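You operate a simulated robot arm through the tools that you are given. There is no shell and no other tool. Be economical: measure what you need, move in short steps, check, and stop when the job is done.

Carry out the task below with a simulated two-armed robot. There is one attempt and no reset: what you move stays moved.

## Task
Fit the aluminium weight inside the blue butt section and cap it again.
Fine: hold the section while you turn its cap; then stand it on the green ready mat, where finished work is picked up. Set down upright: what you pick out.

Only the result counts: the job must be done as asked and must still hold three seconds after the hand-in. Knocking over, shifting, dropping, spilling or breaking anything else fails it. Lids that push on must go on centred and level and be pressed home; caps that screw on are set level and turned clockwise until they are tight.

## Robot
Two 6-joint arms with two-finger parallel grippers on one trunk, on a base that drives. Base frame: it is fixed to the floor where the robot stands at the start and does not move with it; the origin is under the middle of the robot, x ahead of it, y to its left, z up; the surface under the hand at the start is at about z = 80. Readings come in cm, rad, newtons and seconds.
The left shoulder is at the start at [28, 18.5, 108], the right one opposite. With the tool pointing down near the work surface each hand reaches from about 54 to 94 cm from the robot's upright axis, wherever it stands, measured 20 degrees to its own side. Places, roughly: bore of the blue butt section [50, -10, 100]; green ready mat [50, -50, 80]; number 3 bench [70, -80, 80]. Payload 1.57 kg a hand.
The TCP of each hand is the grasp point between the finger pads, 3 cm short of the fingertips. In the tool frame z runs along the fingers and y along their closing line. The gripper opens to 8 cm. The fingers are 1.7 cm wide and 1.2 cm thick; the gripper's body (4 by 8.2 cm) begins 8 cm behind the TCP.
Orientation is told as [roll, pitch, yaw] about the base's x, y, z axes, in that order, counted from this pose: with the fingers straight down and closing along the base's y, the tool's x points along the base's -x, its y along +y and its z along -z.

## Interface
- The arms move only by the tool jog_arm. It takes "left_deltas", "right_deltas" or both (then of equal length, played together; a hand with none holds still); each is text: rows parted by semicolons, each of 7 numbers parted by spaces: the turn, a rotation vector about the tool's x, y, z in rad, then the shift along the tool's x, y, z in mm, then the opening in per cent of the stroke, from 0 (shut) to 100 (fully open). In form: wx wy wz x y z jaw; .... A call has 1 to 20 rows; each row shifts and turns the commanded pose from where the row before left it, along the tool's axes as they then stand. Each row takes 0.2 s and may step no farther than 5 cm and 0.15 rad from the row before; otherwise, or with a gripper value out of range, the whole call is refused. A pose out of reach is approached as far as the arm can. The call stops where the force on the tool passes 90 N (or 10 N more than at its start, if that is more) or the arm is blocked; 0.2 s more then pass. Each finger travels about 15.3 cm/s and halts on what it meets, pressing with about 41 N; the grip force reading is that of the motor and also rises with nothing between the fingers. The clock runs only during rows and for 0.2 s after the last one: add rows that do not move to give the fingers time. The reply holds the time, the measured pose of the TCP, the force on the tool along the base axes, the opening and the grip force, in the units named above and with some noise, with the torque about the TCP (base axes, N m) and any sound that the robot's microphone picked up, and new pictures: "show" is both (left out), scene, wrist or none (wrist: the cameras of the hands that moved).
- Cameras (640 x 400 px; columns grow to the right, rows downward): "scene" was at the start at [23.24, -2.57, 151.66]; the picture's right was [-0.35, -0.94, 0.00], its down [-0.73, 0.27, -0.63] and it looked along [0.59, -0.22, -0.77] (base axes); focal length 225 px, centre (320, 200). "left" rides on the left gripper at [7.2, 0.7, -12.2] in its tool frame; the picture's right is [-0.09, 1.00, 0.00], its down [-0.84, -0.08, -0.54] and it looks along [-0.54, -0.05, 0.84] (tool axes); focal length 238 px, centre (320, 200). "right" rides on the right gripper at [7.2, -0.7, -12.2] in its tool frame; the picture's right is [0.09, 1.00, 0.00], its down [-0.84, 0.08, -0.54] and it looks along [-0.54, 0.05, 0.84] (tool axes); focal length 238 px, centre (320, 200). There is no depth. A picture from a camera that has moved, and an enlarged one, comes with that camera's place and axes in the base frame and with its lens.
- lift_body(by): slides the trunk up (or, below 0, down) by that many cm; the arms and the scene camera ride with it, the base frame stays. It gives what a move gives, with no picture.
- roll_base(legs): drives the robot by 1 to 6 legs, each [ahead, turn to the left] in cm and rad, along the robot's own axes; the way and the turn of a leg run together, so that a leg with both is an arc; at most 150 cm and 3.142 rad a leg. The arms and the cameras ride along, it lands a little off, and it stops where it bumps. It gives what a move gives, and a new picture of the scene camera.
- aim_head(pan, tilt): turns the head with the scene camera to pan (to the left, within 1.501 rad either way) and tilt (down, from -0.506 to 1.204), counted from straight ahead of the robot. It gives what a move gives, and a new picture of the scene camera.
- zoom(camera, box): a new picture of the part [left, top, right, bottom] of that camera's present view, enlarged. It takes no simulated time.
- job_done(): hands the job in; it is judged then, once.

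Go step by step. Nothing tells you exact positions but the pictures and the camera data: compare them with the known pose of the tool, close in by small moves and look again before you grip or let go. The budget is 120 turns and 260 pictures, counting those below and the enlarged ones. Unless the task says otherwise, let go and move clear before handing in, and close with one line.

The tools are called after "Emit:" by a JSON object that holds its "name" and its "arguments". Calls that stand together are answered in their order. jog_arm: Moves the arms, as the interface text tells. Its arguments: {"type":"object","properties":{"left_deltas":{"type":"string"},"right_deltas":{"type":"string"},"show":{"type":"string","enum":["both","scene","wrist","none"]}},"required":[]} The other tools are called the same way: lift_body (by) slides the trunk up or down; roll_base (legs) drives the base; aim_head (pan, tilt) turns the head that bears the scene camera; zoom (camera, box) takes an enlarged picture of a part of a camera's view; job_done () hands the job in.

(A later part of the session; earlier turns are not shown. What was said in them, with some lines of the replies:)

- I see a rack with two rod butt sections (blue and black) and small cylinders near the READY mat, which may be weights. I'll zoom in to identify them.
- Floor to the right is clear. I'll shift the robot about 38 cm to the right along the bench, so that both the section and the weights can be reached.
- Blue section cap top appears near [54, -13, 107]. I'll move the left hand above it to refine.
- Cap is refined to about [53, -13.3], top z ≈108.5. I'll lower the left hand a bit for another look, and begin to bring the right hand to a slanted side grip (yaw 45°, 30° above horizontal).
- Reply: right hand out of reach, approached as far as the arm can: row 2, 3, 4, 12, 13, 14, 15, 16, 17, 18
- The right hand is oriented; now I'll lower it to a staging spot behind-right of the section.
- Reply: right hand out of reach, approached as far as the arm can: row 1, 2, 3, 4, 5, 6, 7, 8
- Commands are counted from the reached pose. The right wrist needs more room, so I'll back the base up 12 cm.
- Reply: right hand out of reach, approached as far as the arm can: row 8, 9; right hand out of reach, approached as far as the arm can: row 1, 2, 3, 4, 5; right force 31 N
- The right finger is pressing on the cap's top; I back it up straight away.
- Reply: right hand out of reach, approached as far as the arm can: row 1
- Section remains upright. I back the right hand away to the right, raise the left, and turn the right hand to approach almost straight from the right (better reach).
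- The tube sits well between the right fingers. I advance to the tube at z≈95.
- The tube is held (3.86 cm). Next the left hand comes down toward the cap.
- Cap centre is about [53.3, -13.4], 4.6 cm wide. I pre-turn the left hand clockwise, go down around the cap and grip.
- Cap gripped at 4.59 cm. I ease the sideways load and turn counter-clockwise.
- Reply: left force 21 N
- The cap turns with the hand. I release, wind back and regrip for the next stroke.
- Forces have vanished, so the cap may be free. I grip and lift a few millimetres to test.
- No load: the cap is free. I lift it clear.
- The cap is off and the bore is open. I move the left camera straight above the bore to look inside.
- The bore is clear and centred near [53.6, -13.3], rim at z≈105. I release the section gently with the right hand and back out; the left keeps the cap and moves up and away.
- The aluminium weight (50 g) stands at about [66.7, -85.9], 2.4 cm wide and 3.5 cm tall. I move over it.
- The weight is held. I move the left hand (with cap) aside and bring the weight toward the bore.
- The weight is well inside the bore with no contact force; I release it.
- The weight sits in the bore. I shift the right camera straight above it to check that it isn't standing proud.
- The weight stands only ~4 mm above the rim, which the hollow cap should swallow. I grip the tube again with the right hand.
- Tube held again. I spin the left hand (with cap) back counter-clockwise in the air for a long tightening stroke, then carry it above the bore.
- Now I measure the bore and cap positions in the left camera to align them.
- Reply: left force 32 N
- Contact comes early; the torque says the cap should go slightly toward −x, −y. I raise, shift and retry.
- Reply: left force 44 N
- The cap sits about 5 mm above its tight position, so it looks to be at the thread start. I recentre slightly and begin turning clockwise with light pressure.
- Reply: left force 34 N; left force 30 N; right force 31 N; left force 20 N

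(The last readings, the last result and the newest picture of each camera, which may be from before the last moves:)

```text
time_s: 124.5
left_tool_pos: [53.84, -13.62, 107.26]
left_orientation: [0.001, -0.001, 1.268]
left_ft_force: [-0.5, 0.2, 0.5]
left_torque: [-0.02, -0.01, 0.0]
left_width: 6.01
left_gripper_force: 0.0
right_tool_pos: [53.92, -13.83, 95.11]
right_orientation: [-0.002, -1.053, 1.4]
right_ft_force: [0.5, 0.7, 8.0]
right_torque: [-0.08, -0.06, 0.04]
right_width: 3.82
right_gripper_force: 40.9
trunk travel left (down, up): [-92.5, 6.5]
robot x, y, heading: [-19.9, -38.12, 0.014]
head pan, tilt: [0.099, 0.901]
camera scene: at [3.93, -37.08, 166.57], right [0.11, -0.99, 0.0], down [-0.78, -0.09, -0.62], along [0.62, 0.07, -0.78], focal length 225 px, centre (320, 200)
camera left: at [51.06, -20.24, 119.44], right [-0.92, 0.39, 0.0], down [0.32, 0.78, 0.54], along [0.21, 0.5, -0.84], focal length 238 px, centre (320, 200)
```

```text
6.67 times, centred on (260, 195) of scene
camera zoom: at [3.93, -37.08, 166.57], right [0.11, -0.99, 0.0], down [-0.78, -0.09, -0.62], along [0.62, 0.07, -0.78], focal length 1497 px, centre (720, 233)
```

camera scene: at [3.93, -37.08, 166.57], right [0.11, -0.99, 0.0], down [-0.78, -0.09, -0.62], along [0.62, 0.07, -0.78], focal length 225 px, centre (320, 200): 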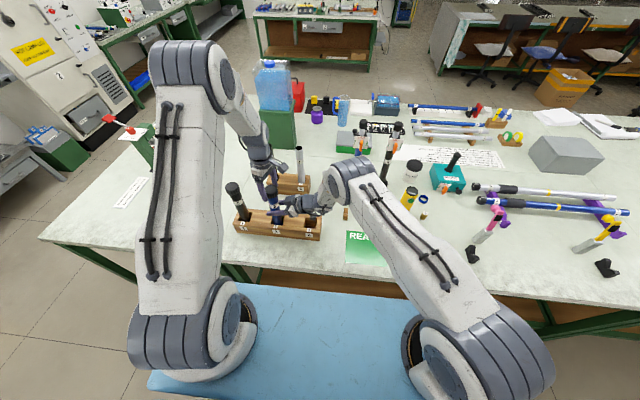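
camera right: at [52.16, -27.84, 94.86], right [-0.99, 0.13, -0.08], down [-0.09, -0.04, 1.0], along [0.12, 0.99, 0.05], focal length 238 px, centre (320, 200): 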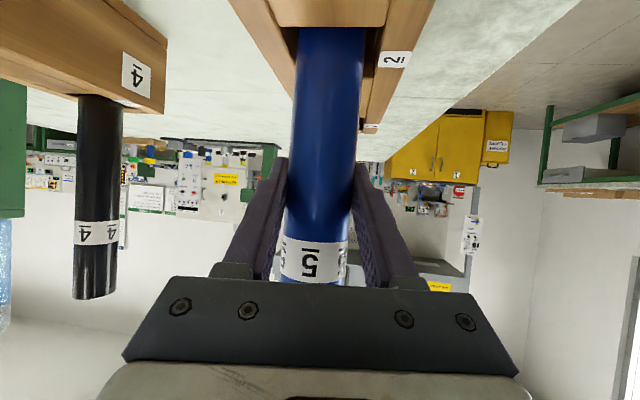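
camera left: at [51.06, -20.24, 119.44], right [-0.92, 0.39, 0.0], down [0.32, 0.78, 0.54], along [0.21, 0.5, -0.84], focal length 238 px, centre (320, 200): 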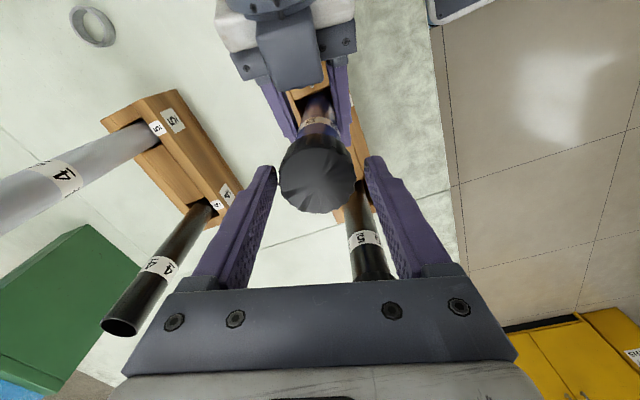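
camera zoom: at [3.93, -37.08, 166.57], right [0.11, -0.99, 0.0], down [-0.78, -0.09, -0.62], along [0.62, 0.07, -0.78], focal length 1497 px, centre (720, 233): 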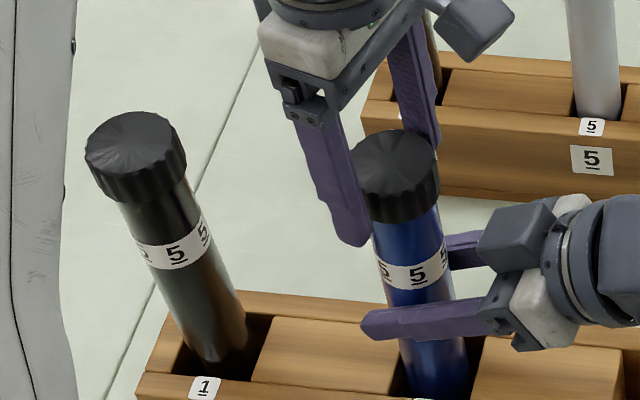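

Emit:
{"name": "jog_arm", "arguments": {"left_deltas": "0 0 0 0 -2 0 75; 0 0 0 0 0 0 0; 0 0 0 0 0 0 0; 0 0 0.15 0 0 0.2 0; 0 0 0.15 0 0 0.2 0; 0 0 0.15 0 0 0.2 0; 0 0 0.15 0 0 0.2 0; 0 0 0.15 0 0 0.2 0; 0 0 0.15 0 0 0.2 0; 0 0 0 0 0 0 0", "show": "none"}}

Emit:
{"name": "jog_arm", "arguments": {"left_deltas": "0 0 0.15 0 0 0.1 0; 0 0 0.15 0 0 0.1 0; 0 0 0.15 0 0 0.1 0; 0 0 0.15 0 0 0.1 0; 0 0 0.15 0 0 0.1 0; 0 0 0.15 0 0 0.1 0; 0 0 0 0 0 0 0", "show": "none"}}

```text
time_s: 126.7
left_tool_pos: [53.91, -13.66, 107.02]
left_orientation: [0.0, -0.001, 0.363]
left_ft_force: [-0.1, -9.0, 6.7]
left_torque: [0.06, 0.92, 0.02]
left_width: 4.5
left_gripper_force: 40.9
right_tool_pos: [53.76, -13.7, 95.18]
right_orientation: [-0.002, -1.048, 1.4]
right_ft_force: [-2.8, 11.6, 4.1]
right_torque: [-0.85, -0.17, -0.08]
right_width: 3.83
right_gripper_force: 40.9
trunk travel left (down, up): [-92.5, 6.5]
robot x, y, heading: [-19.45, -38.14, 0.015]
head pan, tilt: [0.099, 0.901]
```

```text
time_s: 128.3
left_tool_pos: [54.08, -13.76, 107.03]
left_orientation: [0.0, 0.0, -0.536]
left_ft_force: [0.8, -7.2, 0.9]
left_torque: [0.21, 0.28, 0.0]
left_width: 4.51
left_gripper_force: 40.8
right_tool_pos: [53.93, -13.78, 95.12]
right_orientation: [-0.004, -1.049, 1.397]
right_ft_force: [-0.6, 8.8, 2.5]
right_torque: [-0.74, -0.33, -0.04]
right_width: 3.84
right_gripper_force: 40.6
trunk travel left (down, up): [-92.5, 6.5]
robot x, y, heading: [-19.83, -37.97, 0.013]
head pan, tilt: [0.099, 0.901]
```

The vertical load drops although I press down, so the thread is drawing the cap in. I continue.

Emit:
{"name": "jog_arm", "arguments": {"left_deltas": "0 0 0.15 0 0 0.3 0; 0 0 0.15 0 0 0.3 0; 0 0 0.15 0 0 0.3 0; 0 0 0.15 0 0 0.3 0; 0 0 0.15 0 0 0.3 0; 0 0 0.15 0 0 0.3 0; 0 0 0 0 0 0 0", "show": "none"}}

Emit:
{"name": "jog_arm", "arguments": {"left_deltas": "0 0 0 0 0 0 75; 0 0 -0.15 0 0 0 75; 0 0 -0.15 0 0 0 75; 0 0 -0.15 0 0 0 75; 0 0 -0.15 0 0 0 75; 0 0 -0.15 0 0 0 75; 0 0 -0.15 0 0 0 75; 0 0 -0.15 0 0 0 75; 0 0 -0.15 0 0 0 75; 0 0 -0.15 0 0 0 75; 0 0 -0.15 0 0 0 75; 0 0 -0.15 0 0 0 75; 0 0 -0.15 0 0 0 75; 0 0 -0.15 0 0 0 75; 0 0 -0.15 0 0 0 75; 0 0 -0.15 0 0 0 75; 0 0 -0.15 0 0 0 75; 0 0 -0.15 0 0 0 75; 0 0 -0.15 0 0 0 75; 0 0 0 0 0 0 75", "show": "wrist"}}

Emit:
{"name": "zoom", "arguments": {"camera": "scene", "box": [220, 165, 300, 225]}}

```text
time_s: 129.9
left_tool_pos: [54.02, -13.79, 106.84]
left_orientation: [0.003, 0.0, -1.433]
left_ft_force: [-4.4, 9.1, 19.0]
left_torque: [0.55, 0.08, 0.56]
left_width: 4.52
left_gripper_force: 40.6
right_tool_pos: [53.9, -13.83, 95.05]
right_orientation: [-0.002, -1.048, 1.396]
right_ft_force: [2.3, -5.1, -4.7]
right_torque: [0.85, 0.53, -0.51]
right_width: 3.79
right_gripper_force: 41.5
trunk travel left (down, up): [-92.5, 6.5]
robot x, y, heading: [-19.54, -38.39, 0.01]
head pan, tilt: [0.099, 0.901]
```

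```text
time_s: 134.1
left_tool_pos: [54.05, -13.75, 106.72]
left_orientation: [0.001, 0.0, 1.265]
left_ft_force: [-1.0, 0.2, -0.5]
left_torque: [0.03, 0.03, 0.02]
left_width: 6.03
left_gripper_force: 0.1
right_tool_pos: [53.87, -13.66, 95.02]
right_orientation: [-0.003, -1.05, 1.398]
right_ft_force: [-0.3, 0.3, -1.3]
right_torque: [0.0, 0.07, 0.0]
right_width: 3.8
right_gripper_force: 40.9
trunk travel left (down, up): [-92.5, 6.5]
robot x, y, heading: [-19.62, -38.1, 0.014]
head pan, tilt: [0.099, 0.901]
camera left: at [51.2, -20.32, 119.0], right [-0.92, 0.39, 0.0], down [0.32, 0.78, 0.54], along [0.21, 0.5, -0.84], focal length 238 px, centre (320, 200)
```

left: 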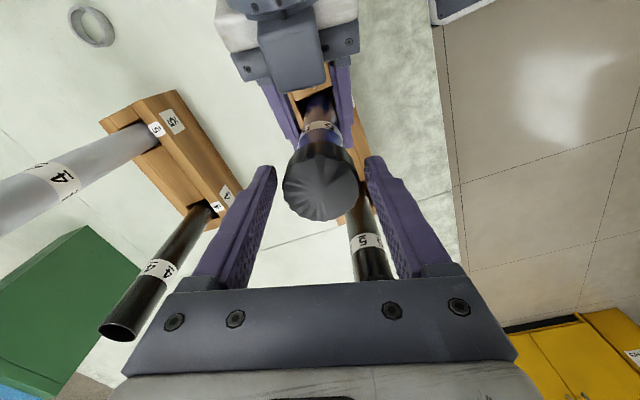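

```text
6.67 times, centred on (260, 195) of scene
camera zoom: at [3.97, -37.06, 166.56], right [0.11, -0.99, 0.0], down [-0.78, -0.09, -0.62], along [0.62, 0.07, -0.78], focal length 1497 px, centre (720, 233)
```

zoom: 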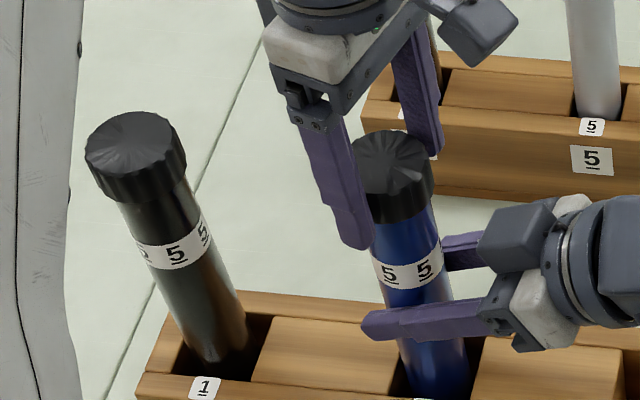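

Torque rose to 0.56 N·m at the end of that stroke, so it looks tight. One short confirming turn follows.

Emit:
{"name": "jog_arm", "arguments": {"left_deltas": "0 0 0 0 0 0 0; 0 0 0 0 0 0 0; 0 0 0.1 0 0 0 0; 0 0 0.1 0 0 0 0; 0 0 0.1 0 0 0 0; 0 0 0 0 0 0 0", "show": "none"}}

Emit:
{"name": "zoom", "arguments": {"camera": "scene", "box": [220, 165, 300, 225]}}

```text
time_s: 135.5
left_tool_pos: [53.96, -13.61, 106.68]
left_orientation: [0.001, 0.0, 0.964]
left_ft_force: [-6.8, 12.5, 0.5]
left_torque: [0.46, -0.01, 0.42]
left_width: 4.52
left_gripper_force: 41.0
right_tool_pos: [54.07, -13.86, 95.03]
right_orientation: [-0.001, -1.048, 1.395]
right_ft_force: [7.1, -13.5, -0.1]
right_torque: [0.93, 0.6, -0.48]
right_width: 3.81
right_gripper_force: 40.9
trunk travel left (down, up): [-92.5, 6.5]
robot x, y, heading: [-19.61, -38.44, 0.012]
head pan, tilt: [0.099, 0.901]
```

```text
6.67 times, centred on (260, 195) of scene
camera zoom: at [3.96, -37.06, 166.56], right [0.11, -0.99, 0.0], down [-0.78, -0.09, -0.62], along [0.62, 0.07, -0.78], focal length 1497 px, centre (720, 233)
```

zoom: 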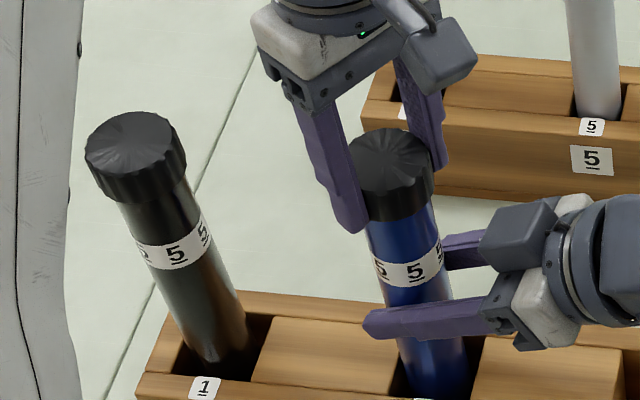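

The tube now turns with the cap in the right grip, so the cap is tight. I release the right hand, back off and check the seating.

Emit:
{"name": "jog_arm", "arguments": {"right_deltas": "0 0 0 0 0 0 60; 0 0 0 0 0 0 100; 0 0 0 0 0 -33 100; 0 0 0 0 0 -33 100; 0 0 0 0 0 -33 100; 0 0 0 0 0 0 100", "show": "wrist"}}

Emit:
{"name": "zoom", "arguments": {"camera": "right", "box": [250, 130, 390, 290]}}

```text
time_s: 136.9
left_tool_pos: [54.04, -13.94, 106.67]
left_orientation: [0.001, 0.001, 0.966]
left_ft_force: [0.4, -0.8, -0.4]
left_torque: [0.0, 0.02, 0.02]
left_width: 4.51
left_gripper_force: 41.0
right_tool_pos: [52.46, -22.15, 99.83]
right_orientation: [-0.005, -1.05, 1.401]
right_ft_force: [0.3, -0.2, -0.2]
right_torque: [0.0, -0.02, 0.02]
right_width: 8.01
right_gripper_force: 0.0
trunk travel left (down, up): [-92.5, 6.5]
robot x, y, heading: [-19.45, -38.01, 0.012]
head pan, tilt: [0.099, 0.901]
camera right: at [50.7, -36.26, 99.74], right [-0.99, 0.13, -0.08], down [-0.09, -0.04, 1.0], along [0.12, 0.99, 0.05], focal length 238 px, centre (320, 200)
```

right: 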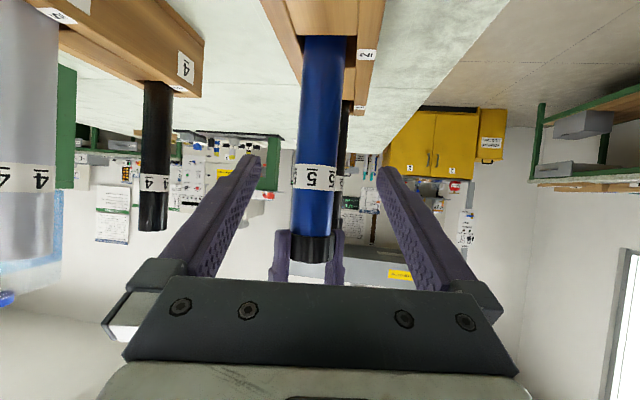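

```text
2.50 times, centred on (320, 210) of right
camera zoom: at [50.7, -36.26, 99.74], right [-0.99, 0.13, -0.08], down [-0.09, -0.04, 1.0], along [0.12, 0.99, 0.05], focal length 596 px, centre (320, 175)
```

zoom: 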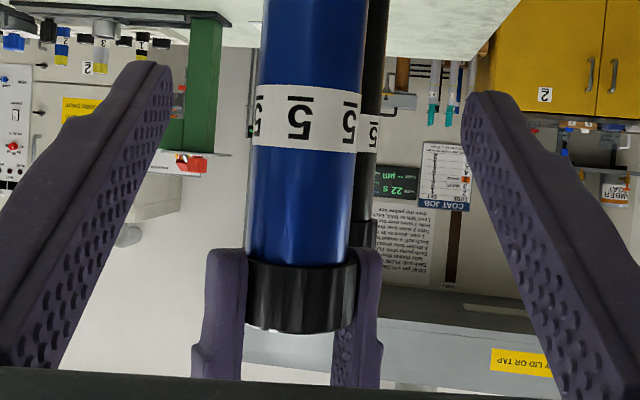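

Cap-to-label spacing matches the original, so it's fully home. I clear the right arm out to the right.

Emit:
{"name": "jog_arm", "arguments": {"right_deltas": "0 0 0 -9.9 -2.8 -43 100; 0 0 0 -9.9 -2.8 -43 100; 0 0 0 -9.9 -2.8 -43 100; 0 0 0 -9.9 -2.8 -43 100; 0 0 0 -9.9 -2.8 -43 100; 0 0 0 -9.9 -2.8 -43 100; 0 0 0 -9.9 -2.8 -43 100; 0 0.15 0 0 0 0 100; 0 0.15 0 0 0 0 100; 0 0.15 0 0 0 0 100; 0 0.15 0 0 0 0 100; 0 0.15 0 0 0 0 100; 0 0.15 0 0 0 0 100; 0 0.15 0 0 0 0 100; 0 0 0 48 -8 0 100; 0 0 0 48 -8 0 100; 0 0 0 48 -8 0 100; 0 0 0 48 -8 0 100; 0 0 0 48 -8 0 100; 0 0 0 48 -8 0 100", "show": "scene"}}

```text
time_s: 141.1
left_tool_pos: [53.99, -13.66, 106.62]
left_orientation: [0.001, 0.0, 0.965]
left_ft_force: [1.2, -0.9, -0.3]
left_torque: [-0.08, -0.01, 0.03]
left_width: 4.49
left_gripper_force: 40.9
right_tool_pos: [50.09, -74.12, 121.16]
right_orientation: [-0.002, 0.0, 1.396]
right_ft_force: [0.3, 0.0, 0.9]
right_torque: [-0.01, -0.01, 0.02]
right_width: 8.0
right_gripper_force: 0.1
trunk travel left (down, up): [-92.5, 6.5]
robot x, y, heading: [-19.91, -38.53, 0.011]
head pan, tilt: [0.099, 0.901]
camera scene: at [3.96, -37.07, 166.56], right [0.11, -0.99, 0.0], down [-0.78, -0.09, -0.62], along [0.62, 0.07, -0.78], focal length 225 px, centre (320, 200)
```

scene: 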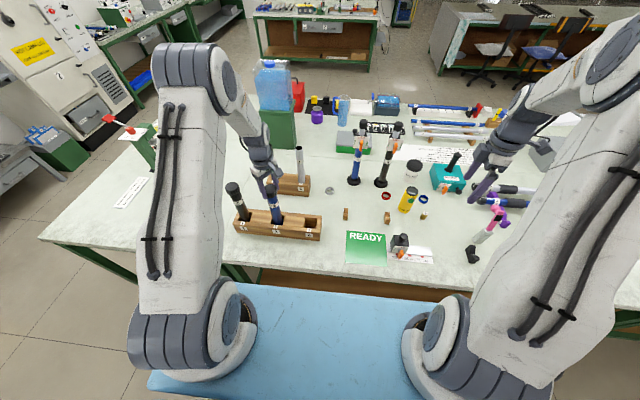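

Now the left hand lifts the capped section straight out of the rack by its cap.

Emit:
{"name": "jog_arm", "arguments": {"left_deltas": "0 0 0 0 0 -5 0; 0 0 0 0 0 -10 0; 0 0 0 0 0 -20 0; 0 0 0 0 0 -25 0; 0 0 0 0 0 -25 0; 0 0 0 0 0 -25 0; 0 0 0 0 0 -25 0; 0 0 0 0 0 0 0"}}

```text
time_s: 142.9
left_tool_pos: [54.22, -13.79, 120.43]
left_orientation: [0.002, 0.001, 0.966]
left_ft_force: [0.5, 0.2, -0.3]
left_torque: [-0.01, -0.01, -0.01]
left_width: 4.5
left_gripper_force: 40.6
right_tool_pos: [50.11, -74.06, 121.26]
right_orientation: [-0.001, -0.002, 1.397]
right_ft_force: [0.1, -0.5, 0.1]
right_torque: [0.02, -0.01, -0.02]
right_width: 8.0
right_gripper_force: 0.2
trunk travel left (down, up): [-92.5, 6.5]
robot x, y, heading: [-19.8, -38.26, 0.012]
head pan, tilt: [0.099, 0.901]
camera scene: at [3.96, -37.07, 166.56], right [0.11, -0.99, 0.0], down [-0.78, -0.09, -0.62], along [0.62, 0.07, -0.78], focal length 225 px, centre (320, 200)
camera left: at [49.51, -19.41, 132.74], right [-0.77, 0.64, 0.0], down [0.54, 0.64, 0.54], along [0.35, 0.42, -0.84], focal length 238 px, centre (320, 200)
```

scene: 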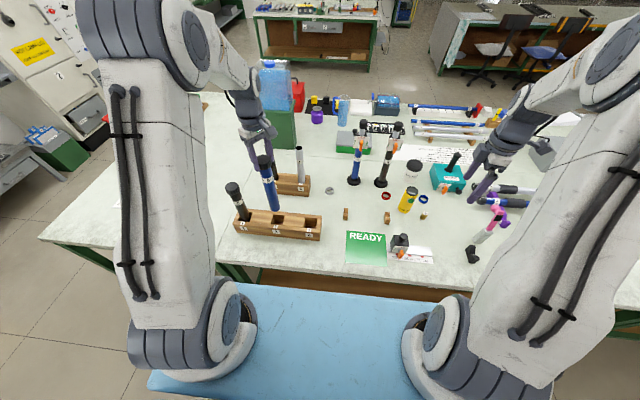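
left: 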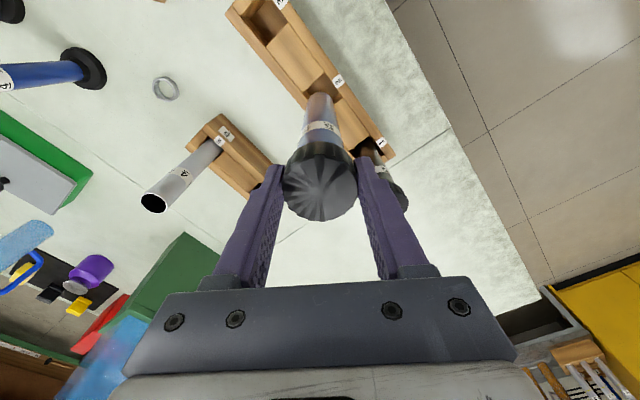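

Emit:
{"name": "jog_arm", "arguments": {"left_deltas": "0 0 0 18 -9.5 0 0; 0 0 0 36.6 -18.9 0 0; 0 0 0 36.6 -18.9 0 0; 0 0 0 36.6 -18.9 0 0; 0 0 0 36.6 -18.9 0 0; 0 0 0 36.6 -18.9 0 0; 0 0 0 36.6 -18.9 0 0; 0 0 0 36.6 -18.9 0 0; 0 0 0 36.6 -18.9 0 0; 0 0 0 18 -9.5 0 0; 0 0 0 0 0 0 0"}}

```text
time_s: 145.3
left_tool_pos: [49.31, -50.58, 120.35]
left_orientation: [0.0, -0.001, 0.966]
left_ft_force: [0.2, -0.2, -2.2]
left_torque: [-0.04, -0.01, 0.01]
left_width: 4.51
left_gripper_force: 40.7
right_tool_pos: [50.14, -74.01, 121.21]
right_orientation: [-0.001, 0.002, 1.396]
right_ft_force: [0.2, 0.9, 0.3]
right_torque: [0.0, -0.01, 0.01]
right_width: 8.0
right_gripper_force: 0.0
trunk travel left (down, up): [-92.5, 6.5]
robot x, y, heading: [-19.68, -38.34, 0.013]
head pan, tilt: [0.099, 0.901]
camera scene: at [3.97, -37.08, 166.56], right [0.11, -0.99, 0.0], down [-0.78, -0.09, -0.62], along [0.62, 0.07, -0.78], focal length 225 px, centre (320, 200)
camera left: at [44.7, -56.11, 132.66], right [-0.77, 0.64, 0.0], down [0.54, 0.64, 0.54], along [0.35, 0.42, -0.84], focal length 238 px, centre (320, 200)
```

scene: 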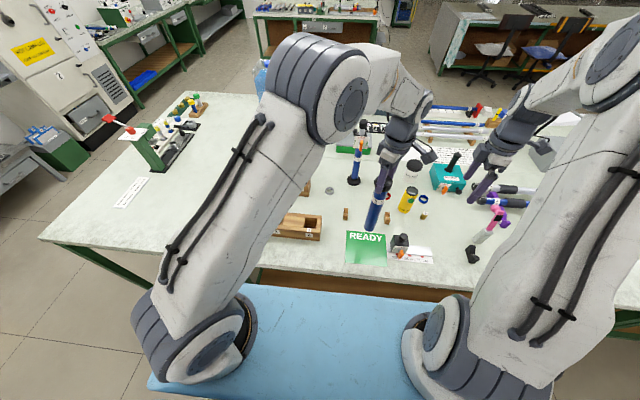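
left: 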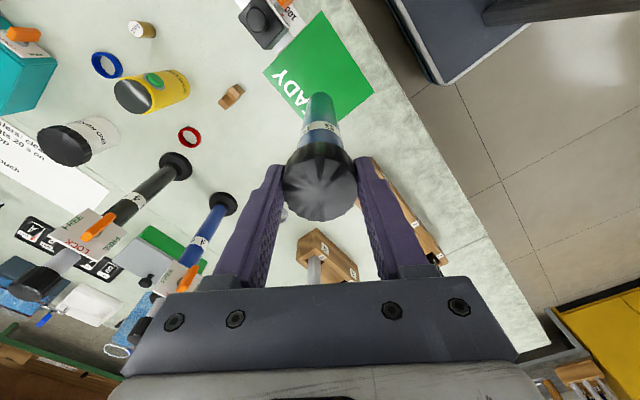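

The mat spans about x 40.5–55.5, y −60…−43; the tube is well inside. I lower it.

Emit:
{"name": "jog_arm", "arguments": {"left_deltas": "0 0 0 9 1.8 0 0; 0 0 0 0 0 30 0; 0 0 0 0 0 30 0; 0 0 0 0 0 30 0; 0 0 0 0 0 25 0; 0 0 0 0 0 0 0", "show": "wrist"}}

Emit:
{"name": "zoom", "arguments": {"camera": "scene", "box": [330, 180, 430, 280]}}

```text
time_s: 146.7
left_tool_pos: [48.64, -51.23, 108.64]
left_orientation: [-0.001, 0.0, 0.966]
left_ft_force: [0.1, 0.0, -1.0]
left_torque: [0.0, 0.04, 0.01]
left_width: 4.49
left_gripper_force: 41.0
right_tool_pos: [50.1, -74.04, 121.23]
right_orientation: [-0.001, -0.002, 1.397]
right_ft_force: [0.0, 0.0, 0.2]
right_torque: [0.01, 0.01, 0.01]
right_width: 8.01
right_gripper_force: 0.0
trunk travel left (down, up): [-92.5, 6.5]
robot x, y, heading: [-19.54, -38.38, 0.01]
head pan, tilt: [0.099, 0.901]
camera left: at [44.01, -56.7, 120.97], right [-0.77, 0.64, 0.0], down [0.54, 0.64, 0.54], along [0.35, 0.42, -0.84], focal length 238 px, centre (320, 200)
```

left: 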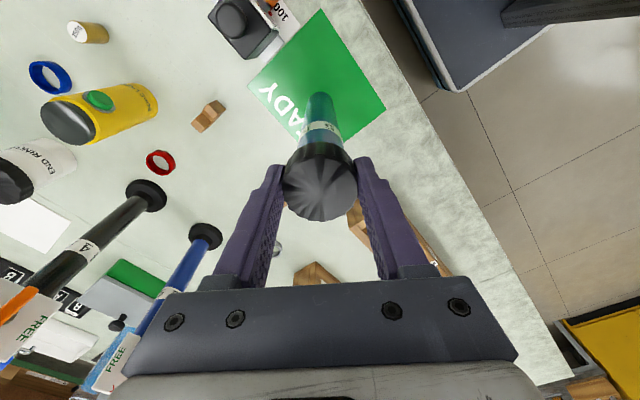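

```text
4.00 times, centred on (380, 230) of scene
camera zoom: at [3.98, -37.08, 166.56], right [0.11, -0.99, 0.0], down [-0.78, -0.09, -0.62], along [0.62, 0.07, -0.78], focal length 898 px, centre (80, 80)
```

zoom: 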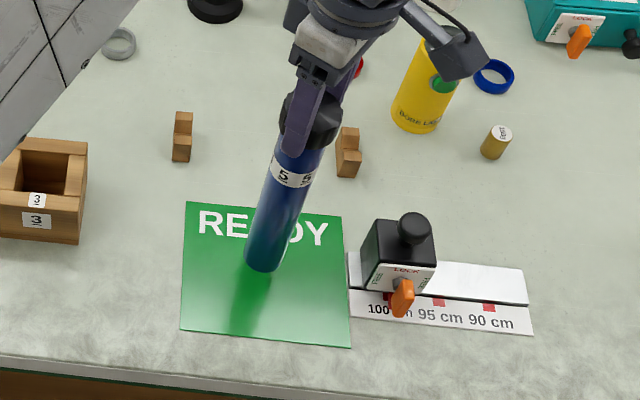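

Emit:
{"name": "jog_arm", "arguments": {"left_deltas": "0 0 0 0 0 5 0; 0 0 0 0 0 5 0; 0 0 0 0 0 5 0; 0 0 0 0 0 0 0", "show": "none"}}

Emit:
{"name": "jog_arm", "arguments": {"left_deltas": "0 0 0 0 0 2 0; 0 0 0 0 0 2 0; 0 0 0 0 0 2 0; 0 0 0 0 0 0 0", "show": "none"}}

```text
time_s: 147.7
left_tool_pos: [48.86, -51.21, 107.2]
left_orientation: [0.0, 0.001, 0.966]
left_ft_force: [0.3, 0.1, -1.9]
left_torque: [-0.01, 0.02, 0.0]
left_width: 4.5
left_gripper_force: 41.3
right_tool_pos: [50.17, -74.1, 121.1]
right_orientation: [-0.002, 0.0, 1.396]
right_ft_force: [-0.2, -0.5, -0.1]
right_torque: [-0.04, -0.01, -0.02]
right_width: 7.99
right_gripper_force: 0.0
trunk travel left (down, up): [-92.5, 6.5]
robot x, y, heading: [-19.55, -37.75, 0.012]
head pan, tilt: [0.099, 0.901]
```

```text
time_s: 148.7
left_tool_pos: [48.61, -51.14, 106.61]
left_orientation: [0.0, 0.0, 0.965]
left_ft_force: [0.1, 0.4, -0.6]
left_torque: [-0.04, 0.01, 0.0]
left_width: 4.5
left_gripper_force: 41.2
right_tool_pos: [50.17, -74.1, 121.2]
right_orientation: [-0.002, 0.0, 1.396]
right_ft_force: [-0.6, -0.9, -0.9]
right_torque: [-0.01, -0.02, -0.01]
right_width: 8.0
right_gripper_force: 0.2
trunk travel left (down, up): [-92.5, 6.5]
robot x, y, heading: [-19.6, -38.25, 0.013]
head pan, tilt: [0.099, 0.901]
```

Emit:
{"name": "jog_arm", "arguments": {"left_deltas": "0 0 0 0 0 2 0; 0 0 0 0 0 2 0; 0 0 0 0 0 0 0", "show": "none"}}

Emit:
{"name": "jog_arm", "arguments": {"left_deltas": "0 0 0 0 0 2 0; 0 0 0 0 0 2 0; 0 0 0 0 0 0 0", "show": "none"}}

```text
time_s: 149.5
left_tool_pos: [48.48, -50.92, 106.26]
left_orientation: [0.0, 0.0, 0.965]
left_ft_force: [-0.4, -0.2, -1.5]
left_torque: [-0.01, 0.0, 0.01]
left_width: 4.49
left_gripper_force: 41.3
right_tool_pos: [50.05, -73.99, 121.24]
right_orientation: [-0.001, -0.001, 1.396]
right_ft_force: [0.4, 0.0, 0.2]
right_torque: [0.0, -0.02, 0.02]
right_width: 8.0
right_gripper_force: 0.0
trunk travel left (down, up): [-92.5, 6.5]
robot x, y, heading: [-19.68, -38.31, 0.009]
head pan, tilt: [0.099, 0.901]
```

```text
time_s: 150.3
left_tool_pos: [48.71, -51.01, 105.89]
left_orientation: [0.0, 0.0, 0.964]
left_ft_force: [-1.2, 0.0, -1.5]
left_torque: [0.02, 0.03, -0.02]
left_width: 4.49
left_gripper_force: 41.2
right_tool_pos: [50.16, -73.93, 121.07]
right_orientation: [0.0, 0.0, 1.395]
right_ft_force: [0.1, -0.2, 0.3]
right_torque: [0.01, 0.0, 0.0]
right_width: 8.0
right_gripper_force: 0.0
trunk travel left (down, up): [-92.5, 6.5]
robot x, y, heading: [-19.58, -38.4, 0.016]
head pan, tilt: [0.099, 0.901]
```

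Emit:
{"name": "jog_arm", "arguments": {"left_deltas": "0 0 0 0 0 2 0; 0 0 0 0 0 2 0; 0 0 0 0 0 0 0", "show": "none"}}

Emit:
{"name": "jog_arm", "arguments": {"left_deltas": "0 0 0 0 0 2 0; 0 0 0 0 0 1 0; 0 0 0 0 0 0 0", "show": "none"}}

Emit:
{"name": "zoom", "arguments": {"camera": "scene", "box": [330, 190, 410, 270]}}

```text
time_s: 151.1
left_tool_pos: [48.61, -50.89, 105.69]
left_orientation: [-0.004, 0.002, 0.964]
left_ft_force: [-3.4, 0.7, 20.2]
left_torque: [0.14, 0.76, 0.01]
left_width: 4.5
left_gripper_force: 40.9
right_tool_pos: [50.09, -74.03, 121.22]
right_orientation: [-0.002, 0.0, 1.397]
right_ft_force: [-0.2, 1.2, -0.3]
right_torque: [0.02, -0.01, 0.0]
right_width: 7.99
right_gripper_force: 0.0
trunk travel left (down, up): [-92.5, 6.5]
robot x, y, heading: [-19.32, -38.33, 0.015]
head pan, tilt: [0.099, 0.901]
```

```text
time_s: 151.9
left_tool_pos: [48.75, -51.18, 105.62]
left_orientation: [-0.006, 0.0, 0.966]
left_ft_force: [-3.1, 2.7, 43.6]
left_torque: [0.51, 0.33, -0.04]
left_width: 4.5
left_gripper_force: 41.2
right_tool_pos: [49.88, -74.0, 121.25]
right_orientation: [-0.003, -0.001, 1.397]
right_ft_force: [0.9, 0.6, 0.6]
right_torque: [0.01, 0.0, 0.02]
right_width: 7.98
right_gripper_force: 0.1
trunk travel left (down, up): [-92.5, 6.5]
robot x, y, heading: [-19.32, -38.23, 0.015]
head pan, tilt: [0.099, 0.901]
```

```text
5.00 times, centred on (370, 230) of scene
camera zoom: at [3.74, -37.02, 166.62], right [0.11, -0.99, 0.0], down [-0.78, -0.09, -0.62], along [0.62, 0.07, -0.78], focal length 1123 px, centre (70, 50)
```

zoom: 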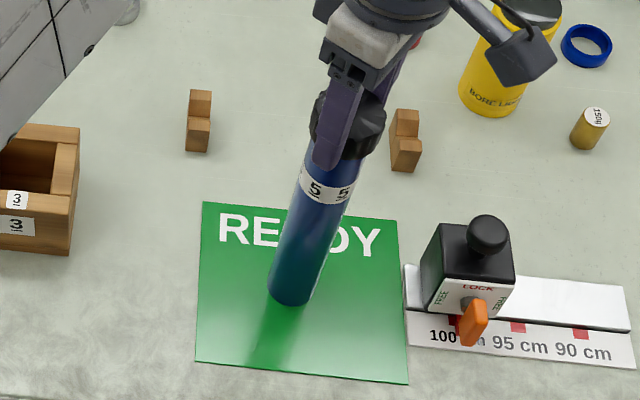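

It's standing on the mat. I ease the pressure, open, and move straight up.

Emit:
{"name": "jog_arm", "arguments": {"left_deltas": "0 0 0 0 0 -2 0; 0 0 0 0 0 0 0; 0 0 0 0 0 0 60; 0 0 0 0 0 0 80; 0 0 0 0 0 0 100; 0 0 0 0 0 -20 100; 0 0 0 0 0 -40 100; 0 0 0 0 0 -40 100; 0 0 0 0 0 -40 100; 0 0 0 0 0 -20 100; 0 0 0 0 0 0 100"}}

Emit:
{"name": "zoom", "arguments": {"camera": "scene", "box": [330, 180, 430, 280]}}

```text
time_s: 154.3
left_tool_pos: [48.68, -51.1, 121.12]
left_orientation: [-0.001, 0.001, 0.964]
left_ft_force: [0.5, -0.4, 0.3]
left_torque: [-0.02, 0.0, 0.03]
left_width: 8.02
left_gripper_force: 0.0
right_tool_pos: [50.21, -74.04, 121.14]
right_orientation: [-0.003, -0.001, 1.397]
right_ft_force: [-0.1, 0.7, 0.8]
right_torque: [0.03, -0.02, 0.01]
right_width: 7.97
right_gripper_force: 0.1
trunk travel left (down, up): [-92.5, 6.5]
robot x, y, heading: [-19.58, -38.11, 0.012]
head pan, tilt: [0.099, 0.901]
camera scene: at [3.96, -37.08, 166.56], right [0.11, -0.99, 0.0], down [-0.78, -0.09, -0.62], along [0.62, 0.07, -0.78], focal length 225 px, centre (320, 200)
camera left: at [44.11, -56.51, 133.43], right [-0.77, 0.64, 0.0], down [0.54, 0.64, 0.54], along [0.35, 0.42, -0.84], focal length 238 px, centre (320, 200)
```

scene: 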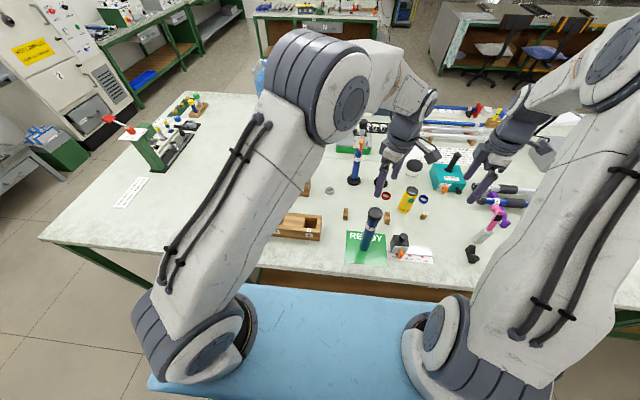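
left: 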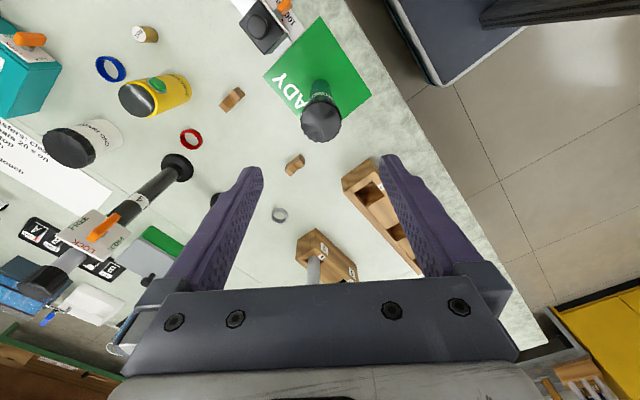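

```text
4.00 times, centred on (380, 230) of scene
camera zoom: at [3.96, -37.08, 166.56], right [0.11, -0.99, 0.0], down [-0.78, -0.09, -0.62], along [0.62, 0.07, -0.78], focal length 898 px, centre (80, 80)
```

zoom: 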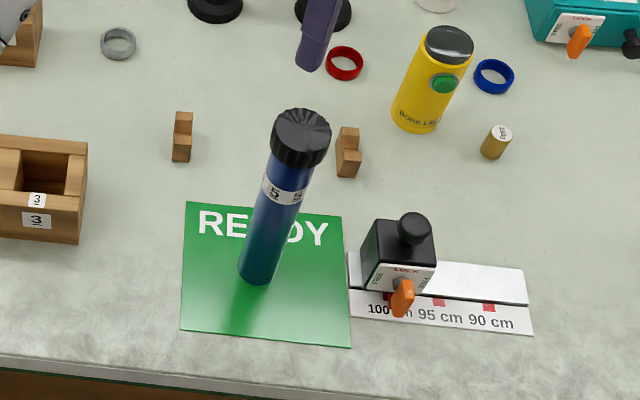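

The blue section stands upright and capped on the READY mat, with both hands clear, so I'm handing in.

Emit:
{"name": "job_done", "arguments": {}}

```text
The job is handed in.
```

The job is handed in: the 50 g aluminium weight is inside the blue butt section, the cap is screwed back on tight, and the section stands upright on the green ready mat.
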